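You operate a simulated robot arm through the tools that you are given. There is no shell and no other tool. Be economical: measure what you need, move in short steps, check, and stop when the job is done.

You are at the controls of a simulated robot arm. One attempt, no reset.

JOB
Top the hopper up to MAX from the pail that the job card names.
Fine: its lid goes on the lid rest; the other pails stay shut; leave the pump in the pail, clip open, lever up.

The check looks at the end state, three seconds after you hand in, the way a careful person would. Anything else that was tipped, shoved, dropped, spilled or broken makes it a failure. Lids that push on must go on centred and level and be pressed home; caps that screw on are set level and turned clockwise until they are tight.

ROBOT AND FRAMES
A 7-joint arm with a two-finger parallel gripper on a trunk, on a base that drives. Base frame: it is fixed to the floor where the robot stands at the start and does not move with it; the origin is under the middle of the robot, x ahead of it, y to its left, z up. Units: mm, rad, N and s.
With the tool pointing down near the work surface it reaches from about 100 to 800 mm from the robot's upright axis, wherever it stands. Its first joint turns from -2.897 to 2.897 rad. Places, roughly: blue plate of the pail pump [900, -200, 900]; lid clip of the left pail [800, 400, 600]; lid clip of the middle pail [800, 200, 600]; lid clip of the right pail [800, 0, 600]; lid rest of the pail trolley [900, -400, 400]; pail pump [1000, -200, 900]; pail pump lever [900, -100, 1100]. Payload 3.91 kg.
The tool frame sits at the grasp point between the pads (the TCP): z along the fingers, y along the line on which they close. The tips reach 30 mm beyond it. The gripper opens to 110 mm. The fingers are 20 mm wide and 10 mm thick; the gripper's body (48 by 112 mm) begins 55 mm behind the TCP.
Orientation is that of the tool frame in the base frame, as [roll, pitch, yaw] about the fixed x, y, z axes, in that order (R = Rz(yaw) Ry(pitch) Rx(roll)). With the fingers straight down and closing along the base's y, the tool's x points along the base's -x, its y along +y and its z along -z.

CONTROLS
- The arm moves only by the tool step_arm. Its argument "steps" is a list of rows, each an object of numbers (a shift or turn left out is 0, a gripper value left out holds the last): "x", "y", "z": the shift along the tool's x, y, z in mm; "ax", "ay", "az": the turn, a rotation vector about the tool's x, y, z in rad. In form: [{"x": .., "y": .., "z": .., "ax": .., "ay": .., "az": ..}, ...]. A call has 1 to 20 rows; each row shifts and turns the commanded pose from where the row before left it, along the tool's axes as they then stand. "hand" is the gripper command, from -1 (shut) to 1 (fully open), values between in proportion, set as the call begins (left out, the last holds). Each row takes 0.2 s and may step no farther than 50 mm and 0.15 rad from the row before; otherwise, or with a gripper value out of range, the whole call is refused. Where a pose cannot be reached the arm comes as near as it can. A force on the tool above 70 N (or 10 N above the force at the start of the call, whichever is more), or a blocked arm, ends the call early, and 0.2 s more pass. The fingers move at their own pace (about 72 mm/s each) and stop on an object; they squeeze with about 24 N. The grip force told is the motor's: it shows also when the fingers shut on nothing. Time passes only in rows, and 0.2 s behind the last, so rows that do not move let the fingers close. The reply holds the time, the measured pose of the TCP, the force on the tool along the base axes, the opening and the grip force, in the units named above and with some noise, with the torque about the TCP (base axes, N m) and any sound that the robot's microphone picked up, and new pictures: "pictures" is both (left out), scene, wrist or none.
- Cameras (640 x 400 px; columns grow to the right, rows downward): "scene" is now at [263.9, 17.6, 1466.7]; the picture's right is [0.09, -1.00, 0.00], its down [-0.53, -0.05, -0.85] and it looks along [0.84, 0.08, -0.53] (base axes); focal length 252 px, centre (320, 200). "wrist" rides on the gripper at [72, 17, -103] in the tool frame; the picture's right is [-0.23, 0.97, 0.00], its down [-0.76, -0.18, -0.62] and it looks along [-0.61, -0.14, 0.78] (tool axes); focal length 222 px, centre (320, 200). There is no depth. A picture from a camera that has moved, and an enlarged one, comes with that camera's place and axes in the base frame and with its lens. The place of the scene camera against the robot may be out by one fixed shift of up to 18 mm in any direction.
- raise_lower(by): slides the trunk up (or, below 0, down) by that many mm; the arm and the scene camera ride with it, the base frame stays. It gives what a move gives, with no picture.
- base_move(legs): drives the robot by 1 to 6 legs, each [ahead, left, turn to the left] in mm, mm and rad, along the robot's own axes; the way and the turn of a leg run together, so that a leg with both is an arc; at most 1500 mm and 3.142 rad a leg. The arm and the cameras ride along, it lands a little off, and it stops where it bumps. It gives what a move gives, and a new picture of the scene camera.
- aim_head(pan, tilt): turns the head with the scene camera to pan (to the left, within 1.501 rad either way) and tilt (down, from -0.506 to 1.204), counted from straight ahead of the robot. It gives what a move gives, and a new picture of the scene camera.
- close_up(camera, box): a new picture of the part [left, top, right, bottom] of that camera's present view, enlarged. The clock stands still meanwhile.
- finish_job(): hands the job in; it is judged then, once.

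Work in short steps. Places have to be worked out from the pictures, the camera data and where the tool is seen: move nearer, look again, correct. Check each grasp and each placing, and mend what went wrong. You have 120 turns and 260 pictures in all, those below and enlarged ones among them. Open the gripper and draw the arm clear of the work before you hand the job in, unless the task says otherwise; then end with one line.

The tools are called as a command line: name --argument value ..., lists and objects as JSON in quotes. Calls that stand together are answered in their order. step_arm: Moves the arm, as the interface text tells. Its arguments: {"type":"object","properties":{"steps":{"type":"array","items":{"type":"object","properties":{"x":{"type":"number"},"y":{"type":"number"},"z":{"type":"number"},"ax":{"type":"number"},"ay":{"type":"number"},"az":{"type":"number"}}}},"hand":{"type":"number"},"pictures":{"type":"string","enum":["both","scene","wrist","none"]}},"required":["steps"]} The other tools are called the same way: raise_lower (by) slides the trunk up or down; base_move (legs) drives the base; aim_head (pan, tilt) turns the head that bears the scene camera; close_up (camera, box) takes an enlarged picture of a part of a camera's view; finish_job () hands the job in.

At the start:

```text
clock: 0.0
tool_pos: [536.0, -37.6, 1318.3]
tcp_rot: [-3.139, 0.002, 3.141]
wrist_force: [-0.3, 0.1, -0.9]
moment: [0.04, 0.01, -0.02]
grip_width: 110.2
finger_force: 0.1
trunk travel left (down, up): [-639.0, 43.0]
robot x, y, heading: [-1.0, 1.1, -0.003]
head pan, tilt: [0.093, 0.564]
```

scene: 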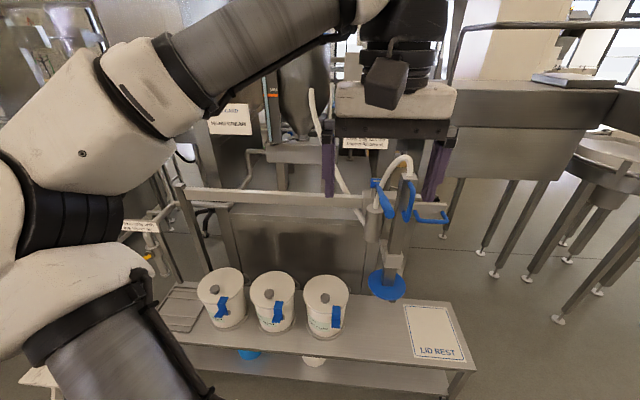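
wrist: 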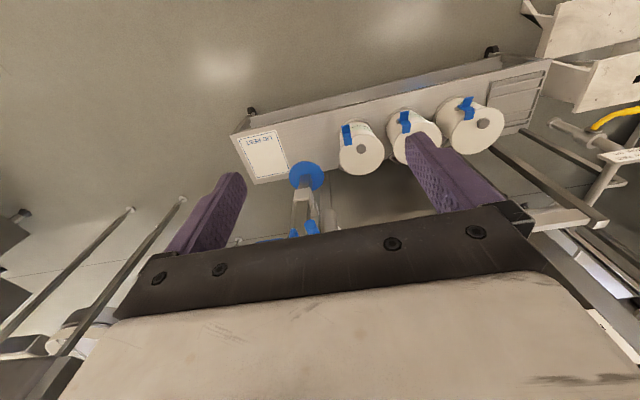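

The scene shows three pails with blue clips, a pump with blue plate, the lid rest and some cards. I first read the cards close up.

close_up --camera "scene" --box '[190, 80, 290, 143]'

close_up --camera "scene" --box '[320, 130, 470, 224]'

close_up --camera "scene" --box '[180, 250, 370, 369]'

close_up --camera "scene" --box '[100, 200, 200, 263]'

```text
6.35 times, centred on (240, 112) of scene
camera zoom: at [263.9, 17.6, 1466.7], right [0.09, -1.0, 0.0], down [-0.53, -0.05, -0.85], along [0.84, 0.08, -0.53], focal length 1599 px, centre (828, 762)
```

zoom: 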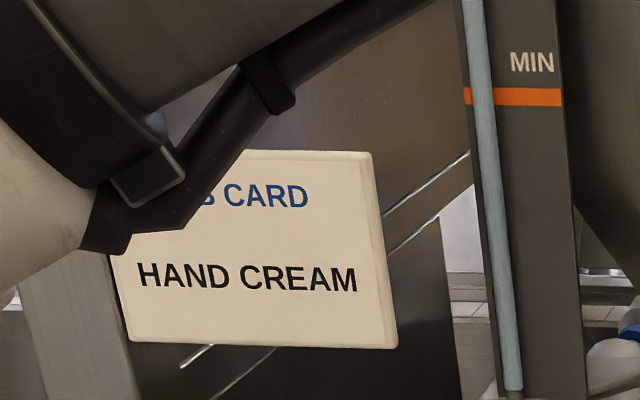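

```text
4.26 times, centred on (395, 177) of scene
camera zoom: at [263.9, 17.6, 1466.7], right [0.09, -1.0, 0.0], down [-0.53, -0.05, -0.85], along [0.84, 0.08, -0.53], focal length 1072 px, centre (1, 298)
```

zoom: 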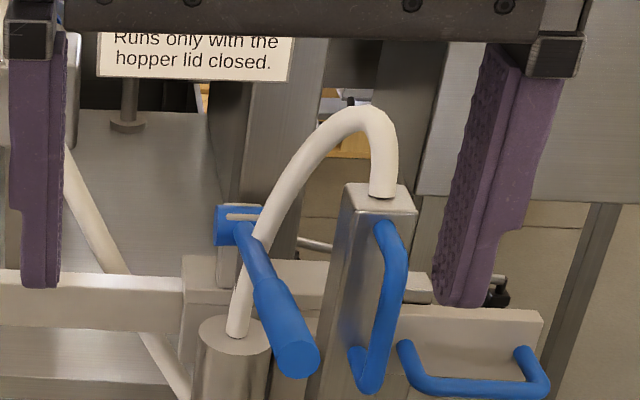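

```text
3.36 times, centred on (275, 310) of scene
camera zoom: at [263.9, 17.6, 1466.7], right [0.09, -1.0, 0.0], down [-0.53, -0.05, -0.85], along [0.84, 0.08, -0.53], focal length 846 px, centre (471, -168)
```

zoom: 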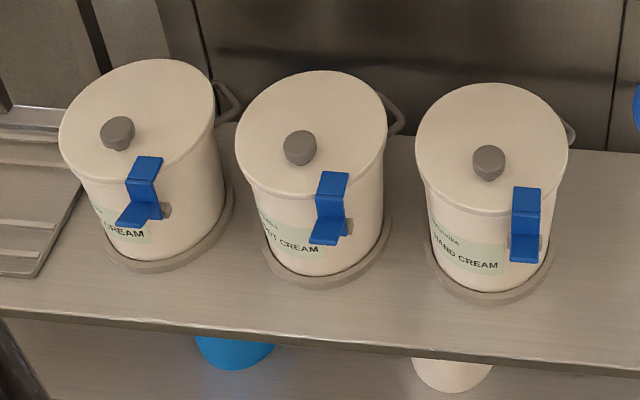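

```text
6.35 times, centred on (150, 232) of scene
camera zoom: at [263.9, 17.6, 1466.7], right [0.09, -1.0, 0.0], down [-0.53, -0.05, -0.85], along [0.84, 0.08, -0.53], focal length 1599 px, centre (1399, -0)
```

zoom: 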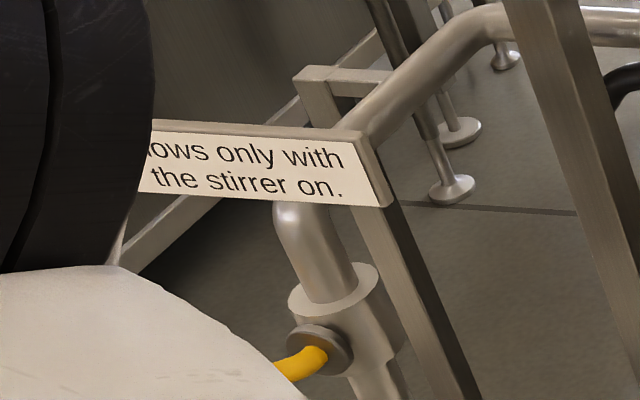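

The card says HAND CREAM and the right pail bears that label. I look higher and to the sides to understand the machine.

aim_head --pan 0.0 --tilt 0.1

step_arm --steps '[{"x": 40, "y": -50}, {"x": 40, "y": -50}, {"x": 40, "y": -50}, {"x": 40, "y": -50}, {"x": 30, "y": -50}, {"y": -50}, {"y": -50}]' --pictures "both"

```text
clock: 0.9
tool_pos: [537.1, -40.0, 1318.4]
tcp_rot: [-3.139, 0.002, -3.141]
wrist_force: [-0.2, 0.0, 0.6]
moment: [-0.01, -0.03, -0.02]
grip_width: 110.2
finger_force: 0.1
trunk travel left (down, up): [-639.0, 43.0]
robot x, y, heading: [-0.4, -2.7, 0.002]
head pan, tilt: [0.0, 0.099]
camera scene: at [266.9, 9.4, 1509.5], right [0.0, -1.0, 0.0], down [-0.1, 0.0, -0.99], along [0.99, 0.0, -0.1], focal length 252 px, centre (320, 200)
```

scene: 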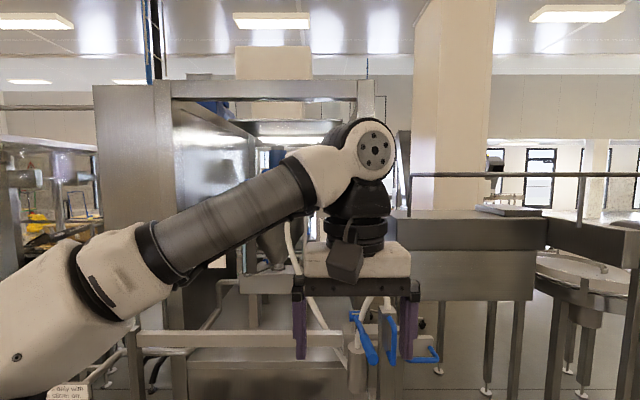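

```text
refused: row 1 steps farther than a row can; nothing moved
```

The row was too long in the diagonal; I repeat with shorter rows to move the arm to the right and back, out of the view.

step_arm --steps '[{"x": 30, "y": -38}, {"x": 30, "y": -38}, {"x": 30, "y": -38}, {"x": 30, "y": -38}, {"x": 20, "y": -40}, {"y": -48}, {"y": -48}, {"y": -48}, {"y": -48}, {"y": -48}]' --pictures "scene"

aim_head --pan 0.1 --tilt 0.5

```text
clock: 3.1
tool_pos: [391.7, -470.6, 1299.4]
tcp_rot: [-3.137, 0.0, -3.141]
wrist_force: [0.4, 0.5, -0.6]
moment: [0.0, 0.03, -0.01]
grip_width: 110.3
finger_force: 0.0
out of reach, approached as far as the arm can: row 7, 9, 10
trunk travel left (down, up): [-639.0, 43.0]
robot x, y, heading: [1.6, 1.7, -0.002]
head pan, tilt: [0.0, 0.099]
camera scene: at [266.5, 8.4, 1509.7], right [0.0, -1.0, 0.0], down [-0.1, 0.0, -1.0], along [1.0, 0.0, -0.1], focal length 252 px, centre (320, 200)
```

scene: 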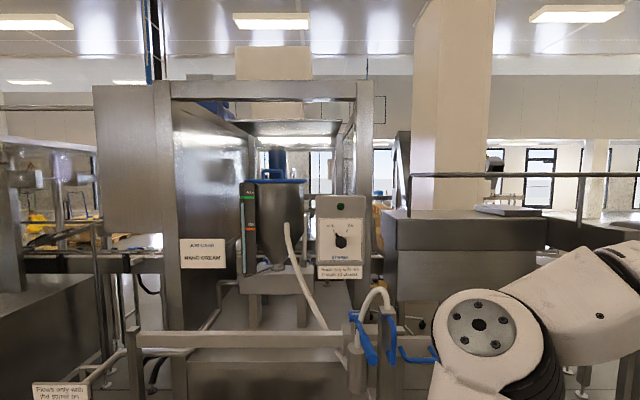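

```text
clock: 4.0
tool_pos: [392.3, -469.1, 1300.1]
tcp_rot: [-3.136, 0.001, 3.14]
wrist_force: [-0.5, 0.2, 0.0]
moment: [-0.01, -0.04, -0.01]
grip_width: 109.9
finger_force: 0.1
trunk travel left (down, up): [-639.0, 43.0]
robot x, y, heading: [2.2, 1.2, -0.001]
head pan, tilt: [0.099, 0.499]
camera scene: at [265.3, 18.4, 1472.6], right [0.1, -1.0, 0.0], down [-0.48, -0.05, -0.88], along [0.87, 0.09, -0.48], focal length 252 px, centre (320, 200)
```

scene: 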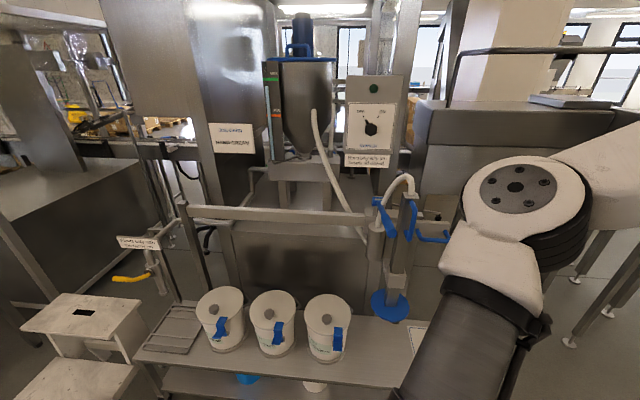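

Now I enlarge the hopper with level gauge, the stirrer switch, the pump, the pail labels, and the valve.

close_up --camera "scene" --box '[250, 35, 350, 98]'

close_up --camera "scene" --box '[335, 70, 415, 120]'

close_up --camera "scene" --box '[340, 110, 460, 185]'

close_up --camera "scene" --box '[340, 160, 460, 335]'

close_up --camera "scene" --box '[105, 115, 265, 295]'

close_up --camera "scene" --box '[190, 280, 360, 386]'

```text
6.35 times, centred on (300, 66) of scene
camera zoom: at [265.3, 18.4, 1472.6], right [0.1, -1.0, 0.0], down [-0.48, -0.05, -0.88], along [0.87, 0.09, -0.48], focal length 1599 px, centre (447, 1048)
```

zoom: 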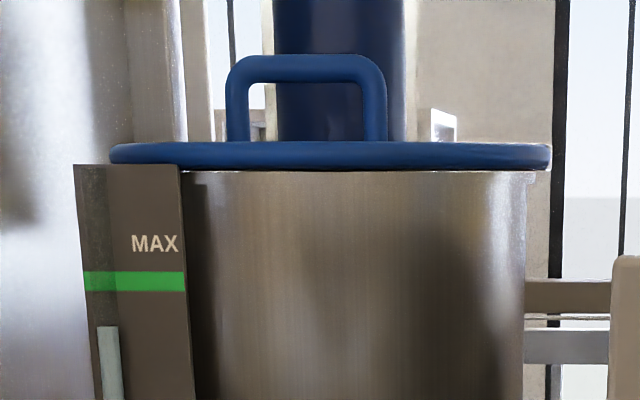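

```text
8.00 times, centred on (375, 95) of scene
camera zoom: at [265.3, 18.4, 1472.6], right [0.1, -1.0, 0.0], down [-0.48, -0.05, -0.88], along [0.87, 0.09, -0.48], focal length 2014 px, centre (-120, 1040)
```

zoom: 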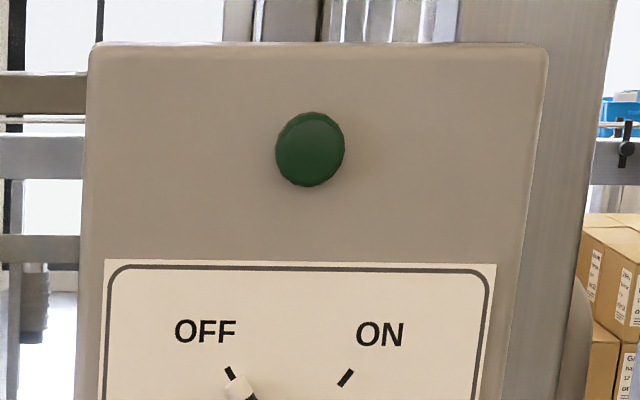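

```text
5.33 times, centred on (400, 148) of scene
camera zoom: at [265.3, 18.4, 1472.6], right [0.1, -1.0, 0.0], down [-0.48, -0.05, -0.88], along [0.87, 0.09, -0.48], focal length 1343 px, centre (-107, 480)
```

zoom: 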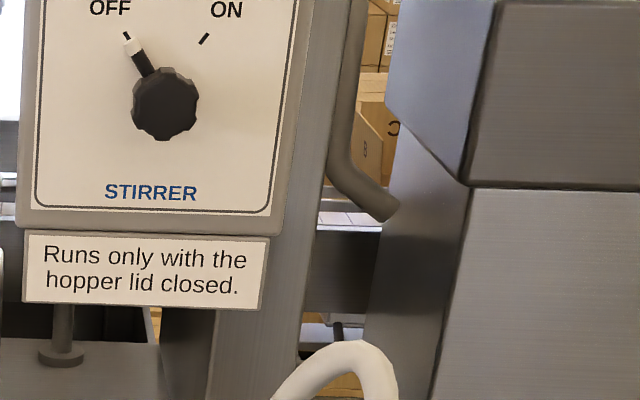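

```text
2.29 times, centred on (400, 248) of scene
camera zoom: at [265.3, 18.4, 1472.6], right [0.1, -1.0, 0.0], down [-0.48, -0.05, -0.88], along [0.87, 0.09, -0.48], focal length 576 px, centre (137, 91)
```

zoom: 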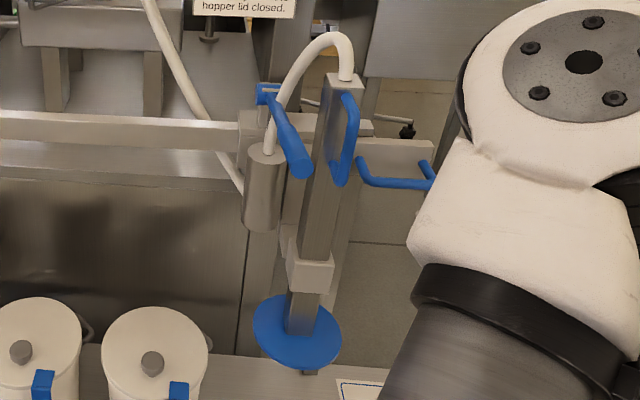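

```text
2.22 times, centred on (185, 205) of scene
camera zoom: at [265.3, 18.4, 1472.6], right [0.1, -1.0, 0.0], down [-0.48, -0.05, -0.88], along [0.87, 0.09, -0.48], focal length 560 px, centre (620, 189)
```

zoom: 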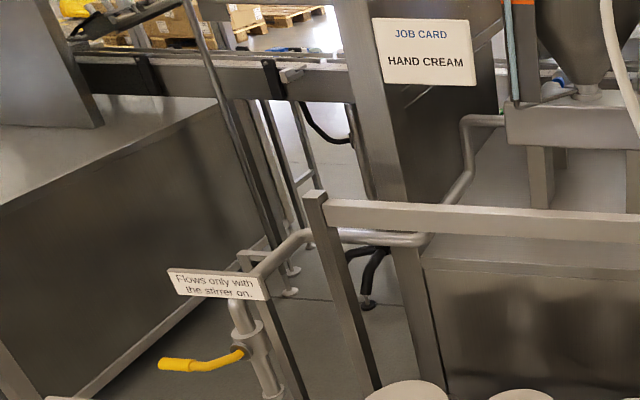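

```text
3.76 times, centred on (275, 333) of scene
camera zoom: at [265.3, 18.4, 1472.6], right [0.1, -1.0, 0.0], down [-0.48, -0.05, -0.88], along [0.87, 0.09, -0.48], focal length 948 px, centre (489, -301)
```

zoom: 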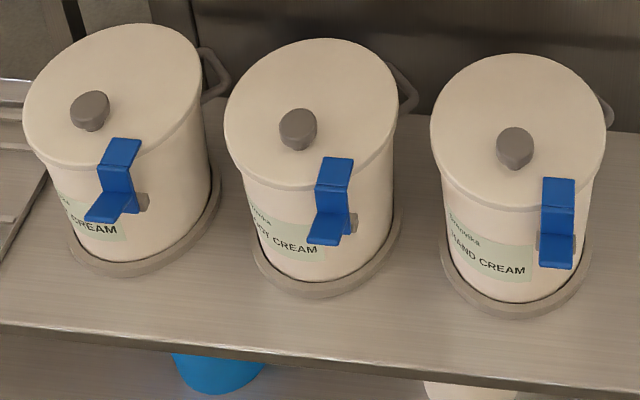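

The right pail is HAND CREAM; the hopper level is a little below MAX. Now I bring the wrist camera in front of the pump to learn its mechanism.

step_arm --steps '[{"x": -30, "y": 35}, {"x": -30, "y": 35}, {"x": -30, "y": 35}, {"x": -30, "y": 35}, {"x": -30, "y": 35, "z": 10}, {"y": 30, "z": 30}, {"z": 40}, {"z": 40}]' --pictures "both"

```text
clock: 5.8
tool_pos: [546.2, -263.5, 1180.1]
tcp_rot: [-3.139, 0.001, 3.14]
wrist_force: [-0.7, 0.1, 0.2]
moment: [-0.01, -0.02, 0.01]
grip_width: 110.1
finger_force: 0.1
trunk travel left (down, up): [-639.0, 43.0]
robot x, y, heading: [-0.2, -1.4, -0.001]
head pan, tilt: [0.099, 0.499]
camera scene: at [265.7, 18.6, 1472.5], right [0.1, -1.0, 0.0], down [-0.48, -0.05, -0.88], along [0.87, 0.09, -0.48], focal length 252 px, centre (320, 200)
camera wrist: at [473.7, -248.3, 1281.6], right [0.23, 0.97, 0.0], down [0.76, -0.18, 0.62], along [0.61, -0.14, -0.78], focal length 222 px, centre (320, 200)
```

scene: 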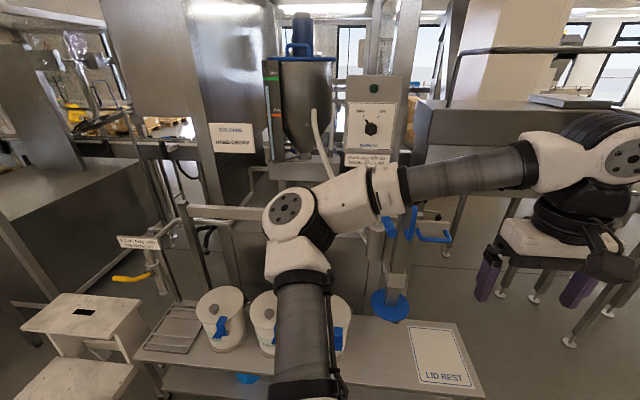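
wrist: 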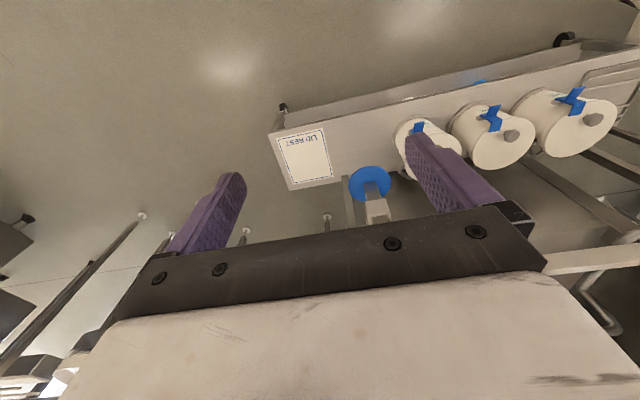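

The arm hides part of the pump. I draw the tool back and drive 200 mm ahead, toward the pump, keeping well clear of the trolley.

step_arm --steps '[{"x": 45, "y": -20}, {"x": 45, "y": -20}, {"x": 40, "y": -30}, {"y": -48}, {"y": -48}, {"y": -30}]' --pictures "none"

base_move --legs '[[200, 0, 0]]'

aim_head --pan -0.15 --tilt 0.7

```text
clock: 7.2
tool_pos: [414.0, -461.8, 1181.0]
tcp_rot: [-3.139, 0.003, 3.141]
wrist_force: [0.0, -0.3, -0.4]
moment: [0.01, -0.01, 0.0]
grip_width: 110.0
finger_force: 0.0
trunk travel left (down, up): [-639.0, 43.0]
robot x, y, heading: [0.4, 2.9, 0.0]
head pan, tilt: [0.099, 0.499]
```

```text
clock: 8.8
tool_pos: [613.1, -459.8, 1180.4]
tcp_rot: [-3.139, 0.001, -3.141]
wrist_force: [-0.4, -0.5, 0.1]
moment: [-0.03, 0.01, -0.01]
grip_width: 110.0
finger_force: 0.1
trunk travel left (down, up): [-639.0, 43.0]
robot x, y, heading: [194.7, -2.0, 0.004]
head pan, tilt: [0.099, 0.499]
camera scene: at [462.9, 18.9, 1472.3], right [0.1, -0.99, 0.0], down [-0.48, -0.05, -0.88], along [0.87, 0.09, -0.48], focal length 252 px, centre (320, 200)
```

scene: 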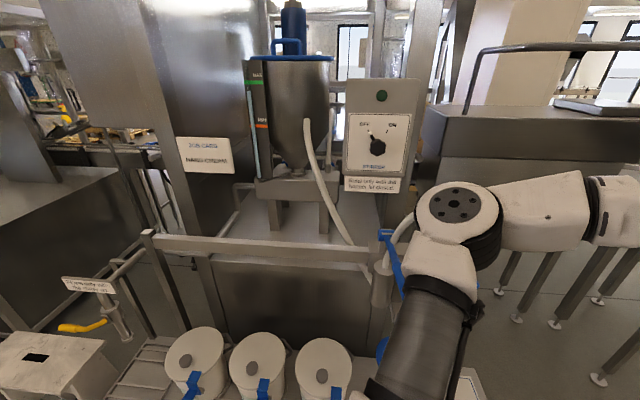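

```text
clock: 9.5
tool_pos: [610.6, -459.0, 1181.7]
tcp_rot: [-3.139, 0.002, -3.14]
wrist_force: [-0.5, -0.2, 0.1]
moment: [0.01, -0.02, -0.03]
grip_width: 109.8
finger_force: 0.0
trunk travel left (down, up): [-639.0, 43.0]
robot x, y, heading: [194.6, 0.5, 0.005]
head pan, tilt: [-0.15, 0.7]
camera scene: at [455.5, -2.8, 1454.8], right [-0.15, -0.99, 0.0], down [-0.64, 0.1, -0.77], along [0.76, -0.11, -0.64], focal length 252 px, centre (320, 200)
```

scene: 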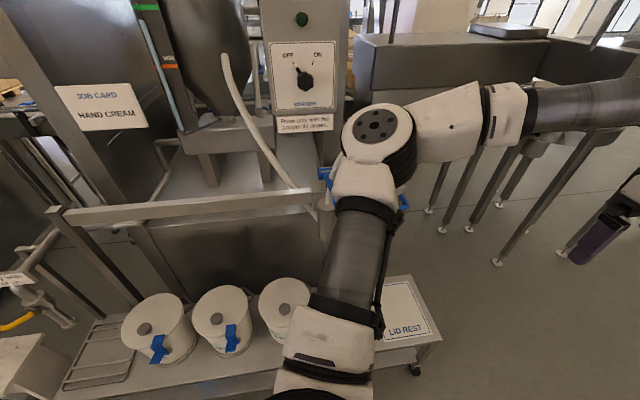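

The upper arm hides the pump from here, so I swing the tool to the left side.

step_arm --steps '[{"y": 48}, {"y": 48}, {"y": 48}, {"y": 48}, {"y": 48}, {"y": 48}, {"y": 48}, {"y": 48}, {"y": 48}, {"y": 48}, {"y": 48}, {"y": 48}, {"y": 48}, {"y": 48}, {"y": 48}, {"y": 48}, {"y": 48}, {"y": 48}]' --pictures "scene"

```text
clock: 13.3
tool_pos: [632.9, 323.6, 1164.1]
tcp_rot: [-3.142, 0.002, -3.133]
wrist_force: [0.2, -0.1, -1.0]
moment: [-0.01, -0.02, 0.0]
grip_width: 109.9
finger_force: 0.1
out of reach, approached as far as the arm can: row 17, 18
trunk travel left (down, up): [-639.0, 43.0]
robot x, y, heading: [198.7, -1.6, -0.002]
head pan, tilt: [-0.15, 0.7]
camera scene: at [455.6, -2.7, 1454.8], right [-0.15, -0.99, 0.0], down [-0.64, 0.1, -0.76], along [0.76, -0.11, -0.64], focal length 252 px, centre (320, 200)
```

scene: 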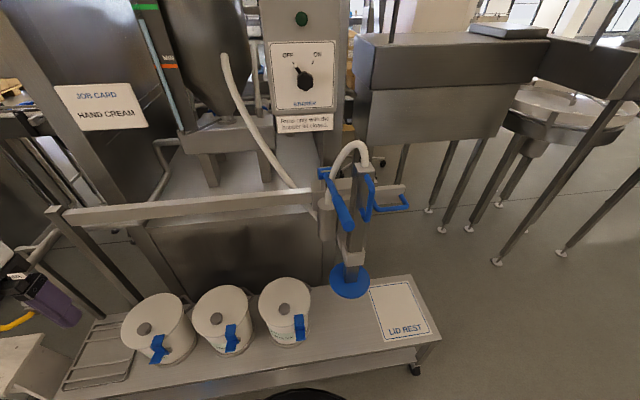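

Clear view now. I enlarge the pump parts and pails.

close_up --camera "scene" --box '[300, 130, 420, 205]'

close_up --camera "scene" --box '[300, 200, 420, 310]'

close_up --camera "scene" --box '[110, 265, 330, 400]'

close_up --camera "scene" --box '[255, 275, 335, 360]'

```text
5.33 times, centred on (360, 168) of scene
camera zoom: at [455.6, -2.7, 1454.8], right [-0.15, -0.99, 0.0], down [-0.64, 0.1, -0.76], along [0.76, -0.11, -0.64], focal length 1343 px, centre (107, 373)
```

zoom: 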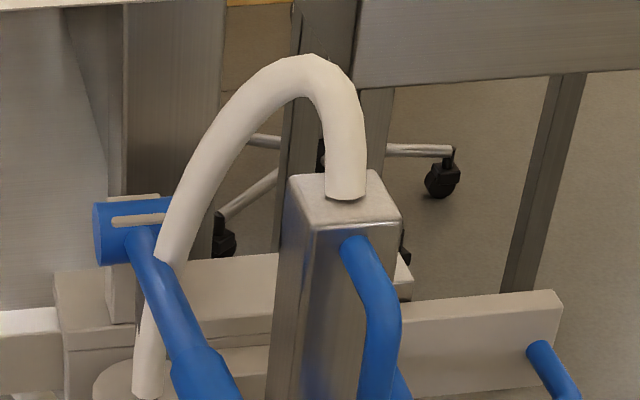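

```text
3.64 times, centred on (360, 255) of scene
camera zoom: at [455.6, -2.7, 1454.8], right [-0.15, -0.99, 0.0], down [-0.64, 0.1, -0.76], along [0.76, -0.11, -0.64], focal length 916 px, centre (174, 0)
```

zoom: 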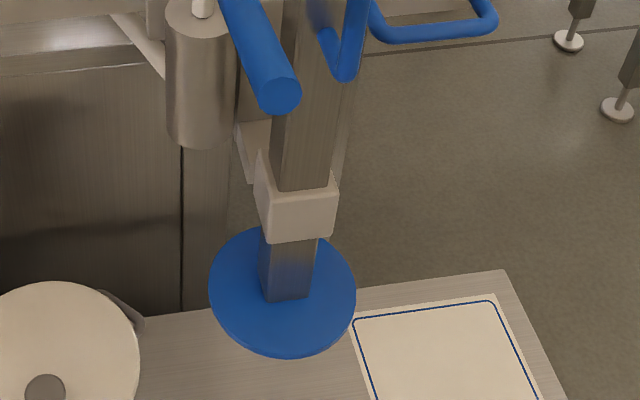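

```text
2.91 times, centred on (220, 332) of scene
camera zoom: at [455.6, -2.7, 1454.8], right [-0.15, -0.99, 0.0], down [-0.64, 0.1, -0.76], along [0.76, -0.11, -0.64], focal length 733 px, centre (611, -186)
```

zoom: 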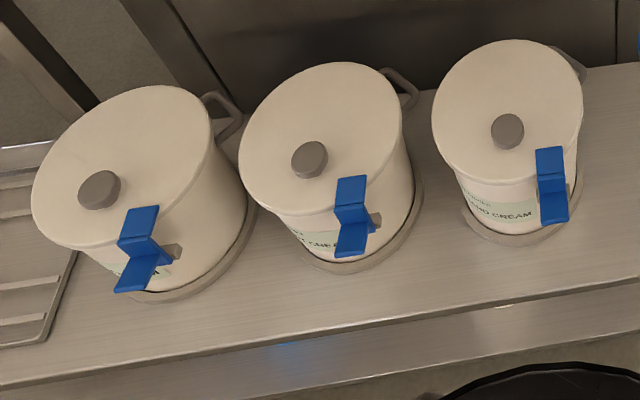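

```text
4.71 times, centred on (295, 318) of scene
camera zoom: at [455.6, -2.7, 1454.8], right [-0.15, -0.99, 0.0], down [-0.64, 0.1, -0.76], along [0.76, -0.11, -0.64], focal length 1185 px, centre (438, -353)
```

zoom: 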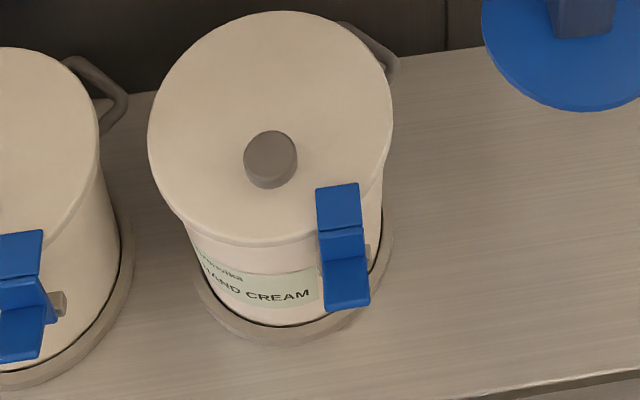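

Mechanism understood: pump column slides vertically by the D handle, carriage slides on the rail, lever pivots at left, and the pail clip opens by pressing its tab. Right pail knob estimated at (867, 53, 650). I drive to a more central place and lower the trunk.

base_move --legs '[[100, -150, 0]]'

raise_lower --by -250

aim_head --pan 0.1 --tilt 0.45

```text
clock: 15.2
tool_pos: [732.8, 173.8, 1164.4]
tcp_rot: [-3.14, 0.002, -3.132]
wrist_force: [0.8, 0.3, -0.4]
moment: [0.03, 0.03, -0.03]
grip_width: 109.8
finger_force: 0.1
trunk travel left (down, up): [-639.0, 43.0]
robot x, y, heading: [297.5, -146.8, 0.002]
head pan, tilt: [-0.15, 0.7]
camera scene: at [556.9, -151.9, 1454.7], right [-0.14, -0.99, 0.0], down [-0.64, 0.09, -0.76], along [0.76, -0.11, -0.64], focal length 252 px, centre (320, 200)
```

scene: 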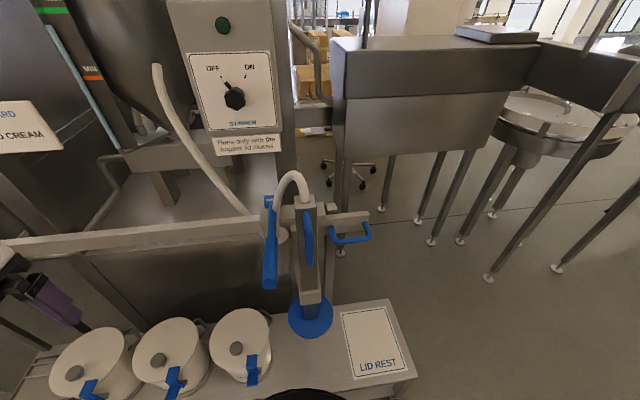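

```text
clock: 17.7
tool_pos: [733.8, 173.6, 914.8]
tcp_rot: [-3.14, 0.002, -3.133]
wrist_force: [-0.2, -1.0, 1.2]
moment: [0.05, 0.0, 0.01]
grip_width: 109.9
finger_force: 0.0
trunk travel left (down, up): [-389.0, 293.0]
robot x, y, heading: [298.7, -149.9, 0.004]
head pan, tilt: [-0.15, 0.7]
```

```text
clock: 18.5
tool_pos: [732.2, 174.3, 912.7]
tcp_rot: [-3.14, 0.001, -3.134]
wrist_force: [-0.5, -0.5, -0.3]
moment: [-0.01, 0.0, 0.03]
grip_width: 110.2
finger_force: 0.0
trunk travel left (down, up): [-389.0, 293.0]
robot x, y, heading: [299.9, -153.0, 0.004]
head pan, tilt: [0.099, 0.45]
camera scene: at [563.9, -129.6, 1226.9], right [0.1, -0.99, 0.0], down [-0.43, -0.05, -0.9], along [0.9, 0.09, -0.44], focal length 252 px, centre (320, 200)
```

scene: 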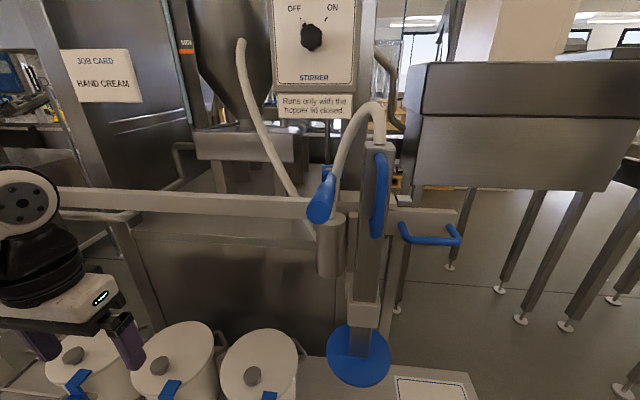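

I move the wrist camera above the right pail for an exact look at knob and clip.

step_arm --steps '[{"x": -10, "y": -35, "z": 20}, {"x": -10, "y": -35, "z": 20}, {"x": -8, "y": -34, "z": 23}]' --pictures "both"

close_up --camera "wrist" --box '[200, 20, 520, 220]'

```text
clock: 19.3
tool_pos: [760.1, 68.7, 851.8]
tcp_rot: [-3.139, 0.001, -3.131]
wrist_force: [1.3, 0.4, -1.1]
moment: [0.01, 0.0, 0.01]
grip_width: 109.8
finger_force: 0.2
trunk travel left (down, up): [-389.0, 293.0]
robot x, y, heading: [299.6, -146.6, 0.004]
head pan, tilt: [0.099, 0.45]
camera scene: at [563.9, -129.5, 1227.0], right [0.11, -0.99, 0.0], down [-0.43, -0.05, -0.9], along [0.9, 0.09, -0.44], focal length 252 px, centre (320, 200)
camera wrist: at [688.2, 84.6, 953.6], right [0.22, 0.98, 0.0], down [0.76, -0.17, 0.63], along [0.61, -0.14, -0.78], focal length 222 px, centre (320, 200)
```

scene: 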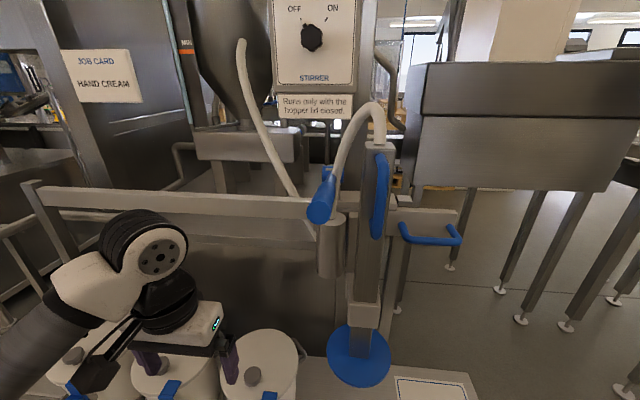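
wrist: 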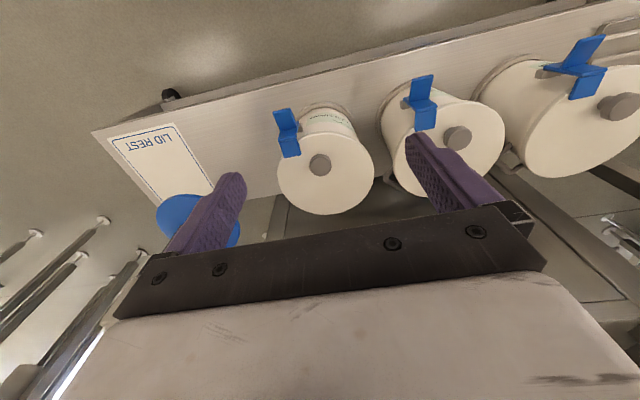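

```text
2.00 times, centred on (360, 120) of wrist
camera zoom: at [688.2, 84.6, 953.6], right [0.22, 0.98, 0.0], down [0.76, -0.17, 0.63], along [0.61, -0.14, -0.78], focal length 444 px, centre (240, 360)
```

zoom: 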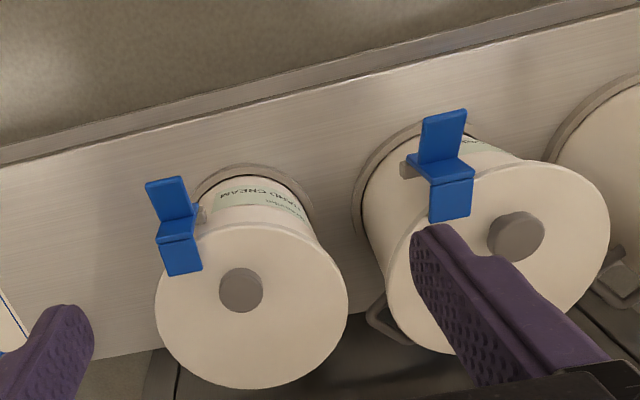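

Knob at about (860, 46), lid centre about (888, 48), clip tab about (787, 2). I shut the fingers and go lower in front of the clip, for a second line of sight.

step_arm --hand -1 --steps '[{"x": 15, "y": -17, "z": 33}, {"x": 15, "y": -17, "z": 33}, {"x": 15, "y": -17, "z": 33}, {"x": 15, "y": -18, "z": 33}]' --pictures "both"

close_up --camera "wrist" --box '[240, 100, 480, 250]'

close_up --camera "scene" --box '[200, 300, 360, 400]'

```text
clock: 20.3
tool_pos: [732.8, 31.2, 732.6]
tcp_rot: [-3.139, 0.001, -3.131]
wrist_force: [0.8, -0.3, -0.4]
moment: [0.0, -0.02, -0.02]
grip_width: 0.0
finger_force: 24.6
out of reach, approached as far as the arm can: row 3, 4
trunk travel left (down, up): [-389.0, 293.0]
robot x, y, heading: [294.5, -148.6, 0.004]
head pan, tilt: [0.099, 0.45]
camera scene: at [563.9, -129.5, 1227.0], right [0.1, -0.99, 0.0], down [-0.43, -0.05, -0.9], along [0.9, 0.09, -0.44], focal length 252 px, centre (320, 200)
camera wrist: at [661.1, 47.3, 833.9], right [0.22, 0.98, 0.0], down [0.76, -0.17, 0.62], along [0.61, -0.14, -0.78], focal length 222 px, centre (320, 200)
```

scene: 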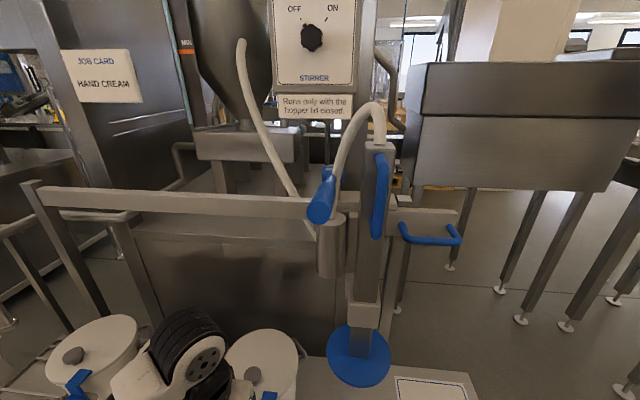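
wrist: 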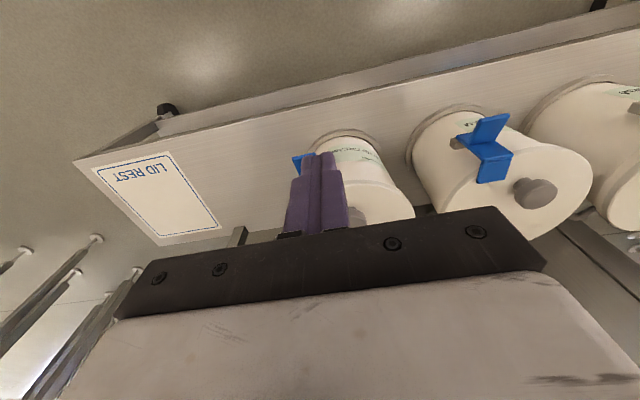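

```text
2.67 times, centred on (360, 175) of wrist
camera zoom: at [661.1, 47.3, 833.9], right [0.22, 0.98, 0.0], down [0.76, -0.17, 0.62], along [0.61, -0.14, -0.78], focal length 592 px, centre (213, 267)
```

zoom: 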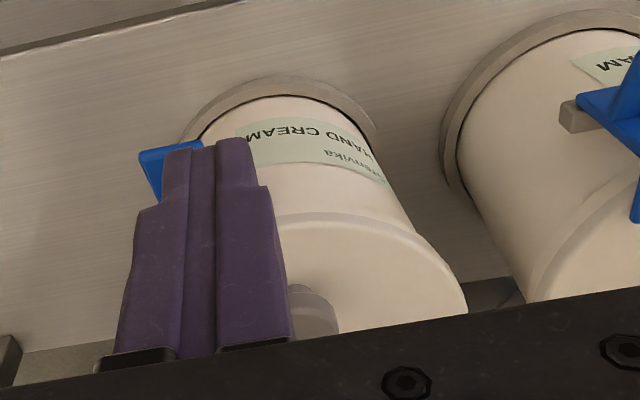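

```text
4.00 times, centred on (280, 350) of scene
camera zoom: at [563.9, -129.5, 1227.0], right [0.1, -0.99, 0.0], down [-0.43, -0.05, -0.9], along [0.9, 0.09, -0.44], focal length 1007 px, centre (480, -400)
```

zoom: 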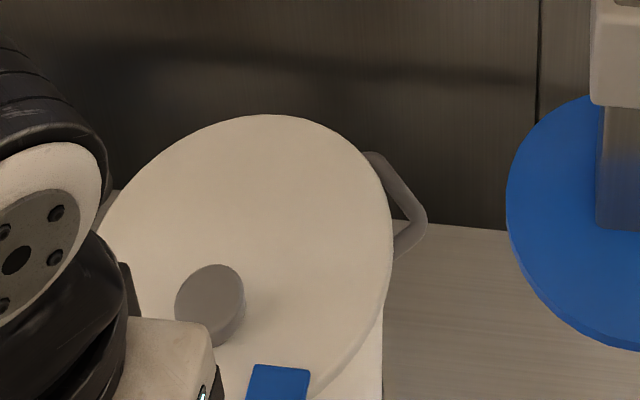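

The arm is at its low limit here; I raise the tool 180 mm and lower the trunk 300 mm so that the arm has room to work at 400–650 mm height.

step_arm --hand 1 --steps '[{"x": 10, "z": -45}, {"x": 10, "z": -45}, {"x": 10, "z": -45}, {"x": 10, "z": -45}]' --pictures "none"

raise_lower --by -260

step_arm --steps '[{"z": -10}]' --pictures "both"

close_up --camera "wrist" --box '[200, 50, 520, 250]'

```text
clock: 21.3
tool_pos: [694.0, 31.7, 912.0]
tcp_rot: [-3.137, 0.003, -3.132]
wrist_force: [0.6, -0.3, 0.8]
moment: [-0.02, 0.0, 0.04]
grip_width: 109.9
finger_force: 0.0
trunk travel left (down, up): [-389.0, 293.0]
robot x, y, heading: [296.1, -148.9, 0.005]
head pan, tilt: [0.099, 0.45]
```

```text
clock: 24.0
tool_pos: [693.3, 33.4, 652.2]
tcp_rot: [-3.139, 0.003, -3.132]
wrist_force: [0.2, 0.5, 0.7]
moment: [-0.02, -0.03, -0.02]
grip_width: 109.9
finger_force: 0.1
trunk travel left (down, up): [-129.0, 553.0]
robot x, y, heading: [296.3, -151.0, 0.002]
head pan, tilt: [0.099, 0.45]
```

```text
clock: 24.4
tool_pos: [694.0, 34.1, 660.9]
tcp_rot: [-3.139, 0.001, -3.13]
wrist_force: [0.3, 0.0, 0.0]
moment: [0.03, -0.01, 0.01]
grip_width: 110.2
finger_force: 0.0
trunk travel left (down, up): [-129.0, 553.0]
robot x, y, heading: [296.1, -150.5, 0.009]
head pan, tilt: [0.099, 0.45]
camera scene: at [563.9, -129.5, 967.0], right [0.1, -0.99, 0.0], down [-0.43, -0.05, -0.9], along [0.9, 0.09, -0.44], focal length 252 px, centre (320, 200)
camera wrist: at [621.7, 48.7, 763.3], right [0.22, 0.98, 0.0], down [0.76, -0.17, 0.63], along [0.61, -0.14, -0.78], focal length 222 px, centre (320, 200)
```

scene: 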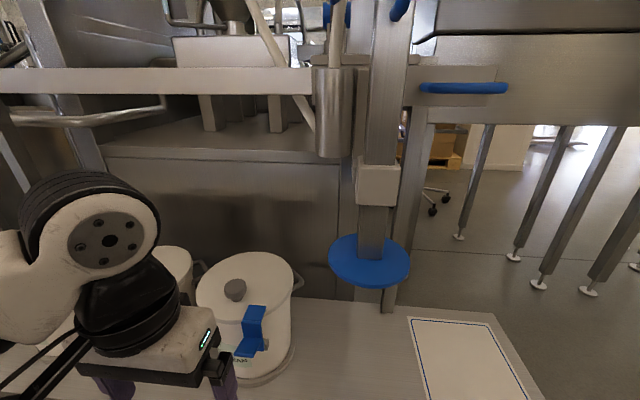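
wrist: 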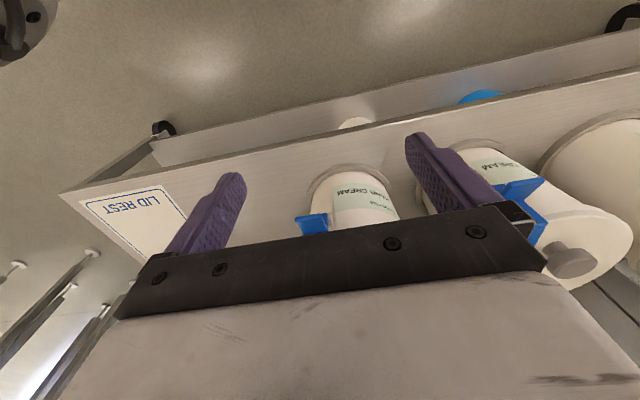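

```text
2.00 times, centred on (360, 150) of wrist
camera zoom: at [621.7, 48.7, 763.3], right [0.22, 0.98, 0.0], down [0.76, -0.17, 0.63], along [0.61, -0.14, -0.78], focal length 444 px, centre (240, 300)
```

zoom: 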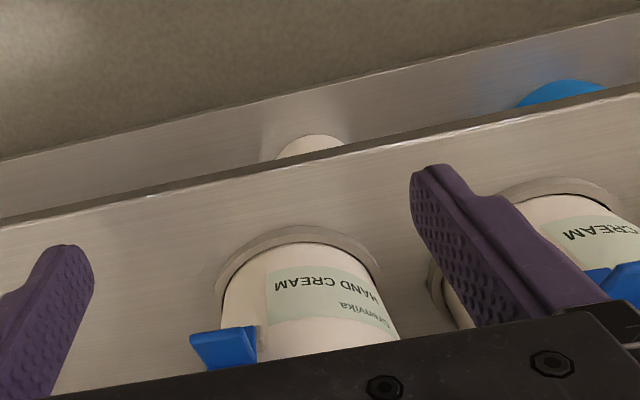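

The scene camera now has a fine oblique view of the hand cream pail; I enlarge it and the column.

close_up --camera "scene" --box '[190, 240, 318, 400]'

close_up --camera "scene" --box '[300, 40, 540, 300]'

```text
2.50 times, centred on (254, 320) of scene
camera zoom: at [563.9, -129.5, 967.0], right [0.1, -0.99, 0.0], down [-0.43, -0.05, -0.9], along [0.9, 0.09, -0.44], focal length 630 px, centre (485, -100)
```

zoom: 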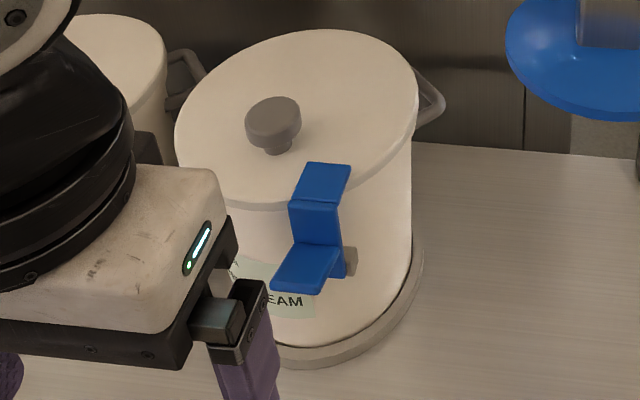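

```text
1.54 times, centred on (420, 170) of scene
camera zoom: at [563.9, -129.5, 967.0], right [0.1, -0.99, 0.0], down [-0.43, -0.05, -0.9], along [0.9, 0.09, -0.44], focal length 387 px, centre (166, 246)
```

zoom: 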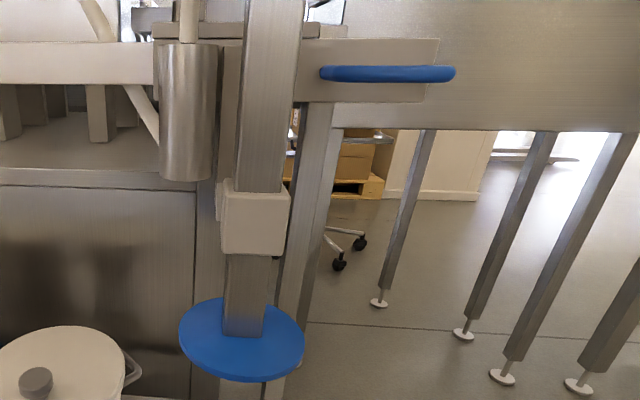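

Combining rays: knob top about (867, 44, 633), tab outer edge about (777, 0, 590). I shut the fingers and go above the tab.

step_arm --hand -1 --steps '[{"x": -30, "y": -12, "z": -5}, {"x": -30, "y": -12, "z": -5}, {"x": -26, "y": -10}, {}]' --pictures "both"

close_up --camera "scene" --box '[190, 240, 318, 400]'

close_up --camera "wrist" --box '[240, 100, 480, 250]'

```text
clock: 25.4
tool_pos: [780.1, -0.6, 673.0]
tcp_rot: [-3.14, 0.002, -3.131]
wrist_force: [-0.4, 0.0, 0.3]
moment: [0.02, -0.02, 0.01]
grip_width: 0.0
finger_force: 23.4
trunk travel left (down, up): [-129.0, 553.0]
robot x, y, heading: [299.3, -145.7, 0.004]
head pan, tilt: [0.099, 0.45]
camera scene: at [563.9, -129.5, 967.0], right [0.1, -0.99, 0.0], down [-0.43, -0.05, -0.9], along [0.9, 0.09, -0.44], focal length 252 px, centre (320, 200)
camera wrist: at [708.9, 14.5, 774.1], right [0.22, 0.98, 0.0], down [0.76, -0.17, 0.63], along [0.61, -0.14, -0.78], focal length 222 px, centre (320, 200)
```

scene: 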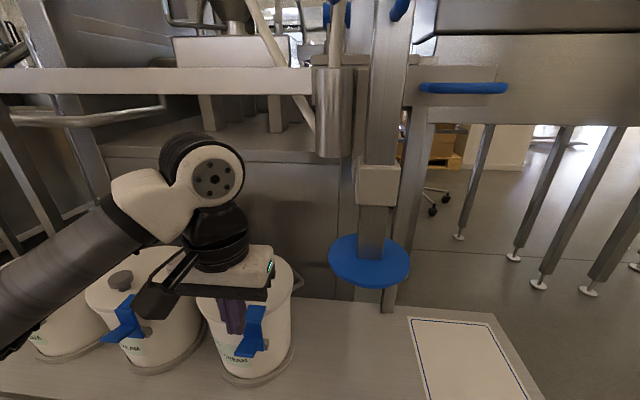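
wrist: 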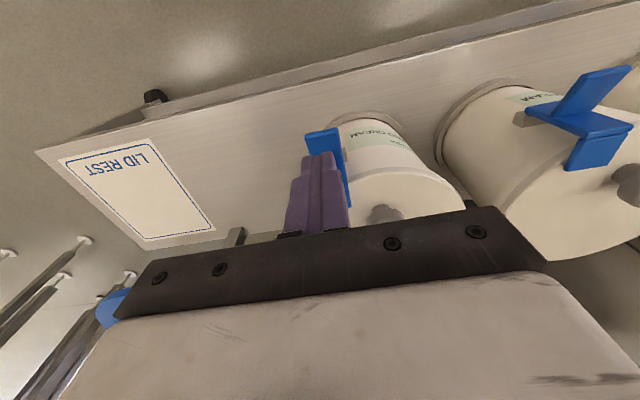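

```text
2.50 times, centred on (254, 320) of scene
camera zoom: at [563.9, -129.5, 967.0], right [0.1, -0.99, 0.0], down [-0.43, -0.05, -0.9], along [0.9, 0.09, -0.44], focal length 630 px, centre (485, -100)
```

zoom: 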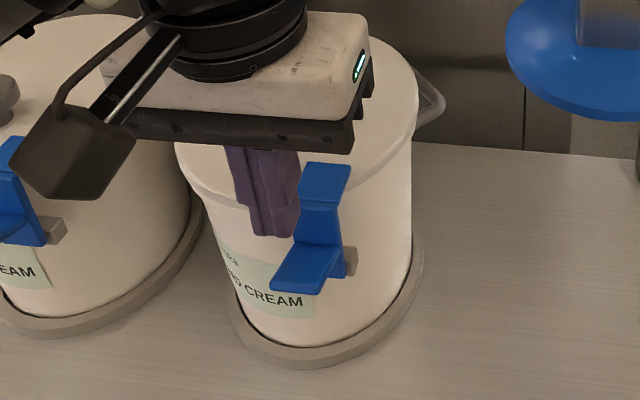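

```text
2.67 times, centred on (360, 175) of wrist
camera zoom: at [708.9, 14.5, 774.1], right [0.22, 0.98, 0.0], down [0.76, -0.17, 0.63], along [0.61, -0.14, -0.78], focal length 592 px, centre (213, 267)
```

zoom: 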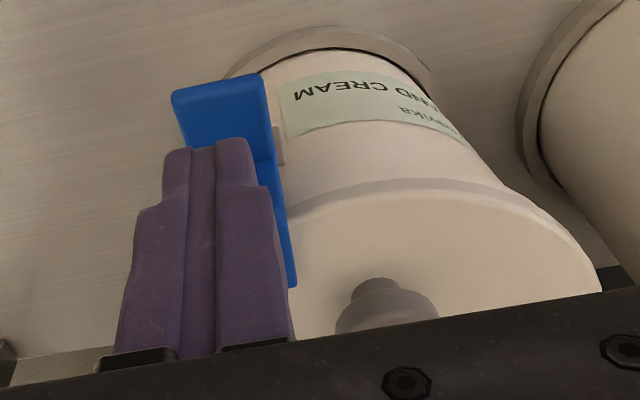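

Two wrist sights agree: tab outer edge at (784, -2, 580). I move 7 mm forward and descend onto it in small steps, watching force.

step_arm --steps '[{"x": -7, "y": -1, "z": 20}, {"z": 20}, {"z": 15}, {"z": 6}, {"z": 6}, {"z": 6}, {"z": 6}]' --pictures "both"

close_up --camera "scene" --box '[190, 240, 318, 400]'

```text
clock: 27.0
tool_pos: [785.3, -1.5, 600.9]
tcp_rot: [-3.141, 0.012, -3.133]
wrist_force: [-19.2, -6.1, 46.5]
moment: [-0.2, -0.62, -0.29]
grip_width: 0.0
finger_force: 24.2
trunk travel left (down, up): [-129.0, 553.0]
robot x, y, heading: [294.2, -149.8, 0.001]
head pan, tilt: [0.099, 0.45]
stopped in row 7: the force on the tool passed its limit at 79 N (the readings are from after the stop); the commanded pose is now the measured one
camera scene: at [561.1, -130.1, 968.3], right [0.11, -0.99, 0.0], down [-0.43, -0.04, -0.9], along [0.9, 0.1, -0.43], focal length 252 px, centre (320, 200)
camera wrist: at [711.8, 13.7, 702.6], right [0.22, 0.98, 0.0], down [0.76, -0.17, 0.63], along [0.62, -0.14, -0.77], focal length 222 px, centre (320, 200)
```

scene: 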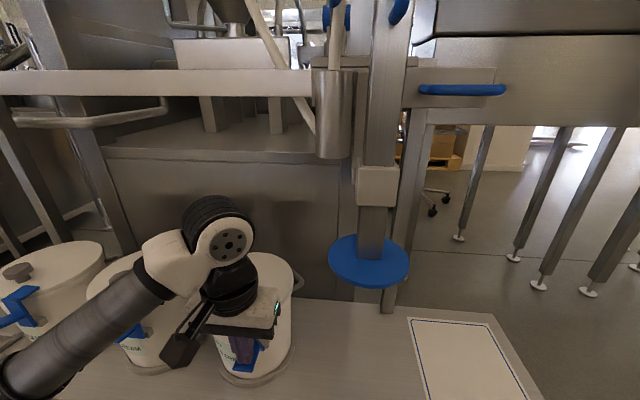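
wrist: 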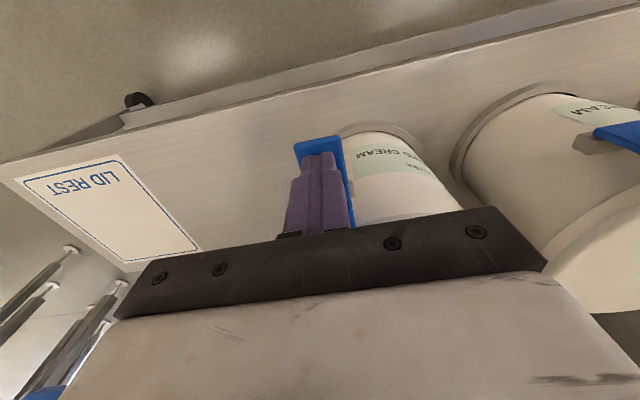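

```text
2.50 times, centred on (254, 320) of scene
camera zoom: at [561.1, -130.1, 968.3], right [0.11, -0.99, 0.0], down [-0.43, -0.04, -0.9], along [0.9, 0.1, -0.43], focal length 630 px, centre (485, -100)
```

zoom: 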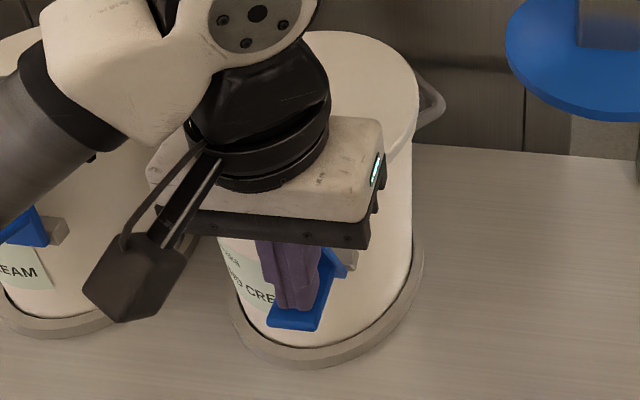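

It met firm resistance with a backward push, likely the clip's upright swinging into the fingers. I lift off and look.

step_arm --steps '[{"z": -25, "x": 10}, {"z": -45, "x": 15}, {"x": 40}, {"x": 30}]' --pictures "scene"

close_up --camera "scene" --box '[190, 240, 318, 400]'

```text
clock: 28.0
tool_pos: [691.4, 1.4, 667.4]
tcp_rot: [3.14, 0.007, -3.133]
wrist_force: [0.5, -0.2, 0.0]
moment: [0.0, 0.03, 0.0]
grip_width: 0.0
finger_force: 23.7
trunk travel left (down, up): [-129.0, 553.0]
robot x, y, heading: [295.1, -150.0, 0.005]
head pan, tilt: [0.099, 0.45]
camera scene: at [563.7, -129.4, 966.9], right [0.11, -0.99, 0.0], down [-0.43, -0.05, -0.9], along [0.9, 0.09, -0.44], focal length 252 px, centre (320, 200)
```

scene: 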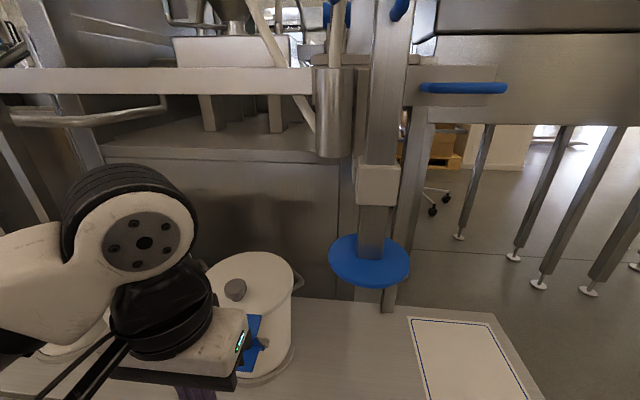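

```text
2.50 times, centred on (254, 320) of scene
camera zoom: at [563.7, -129.4, 966.9], right [0.11, -0.99, 0.0], down [-0.43, -0.05, -0.9], along [0.9, 0.09, -0.44], focal length 630 px, centre (485, -100)
```

zoom: 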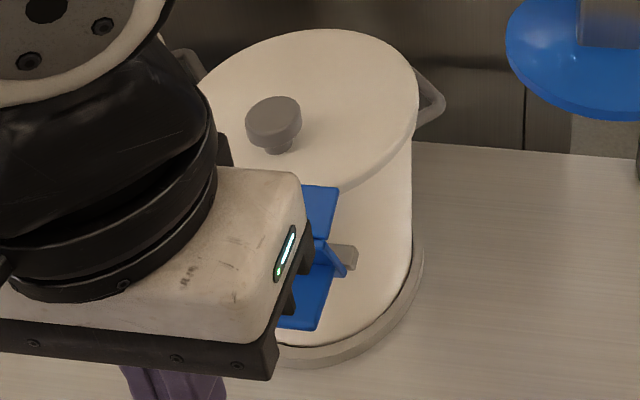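

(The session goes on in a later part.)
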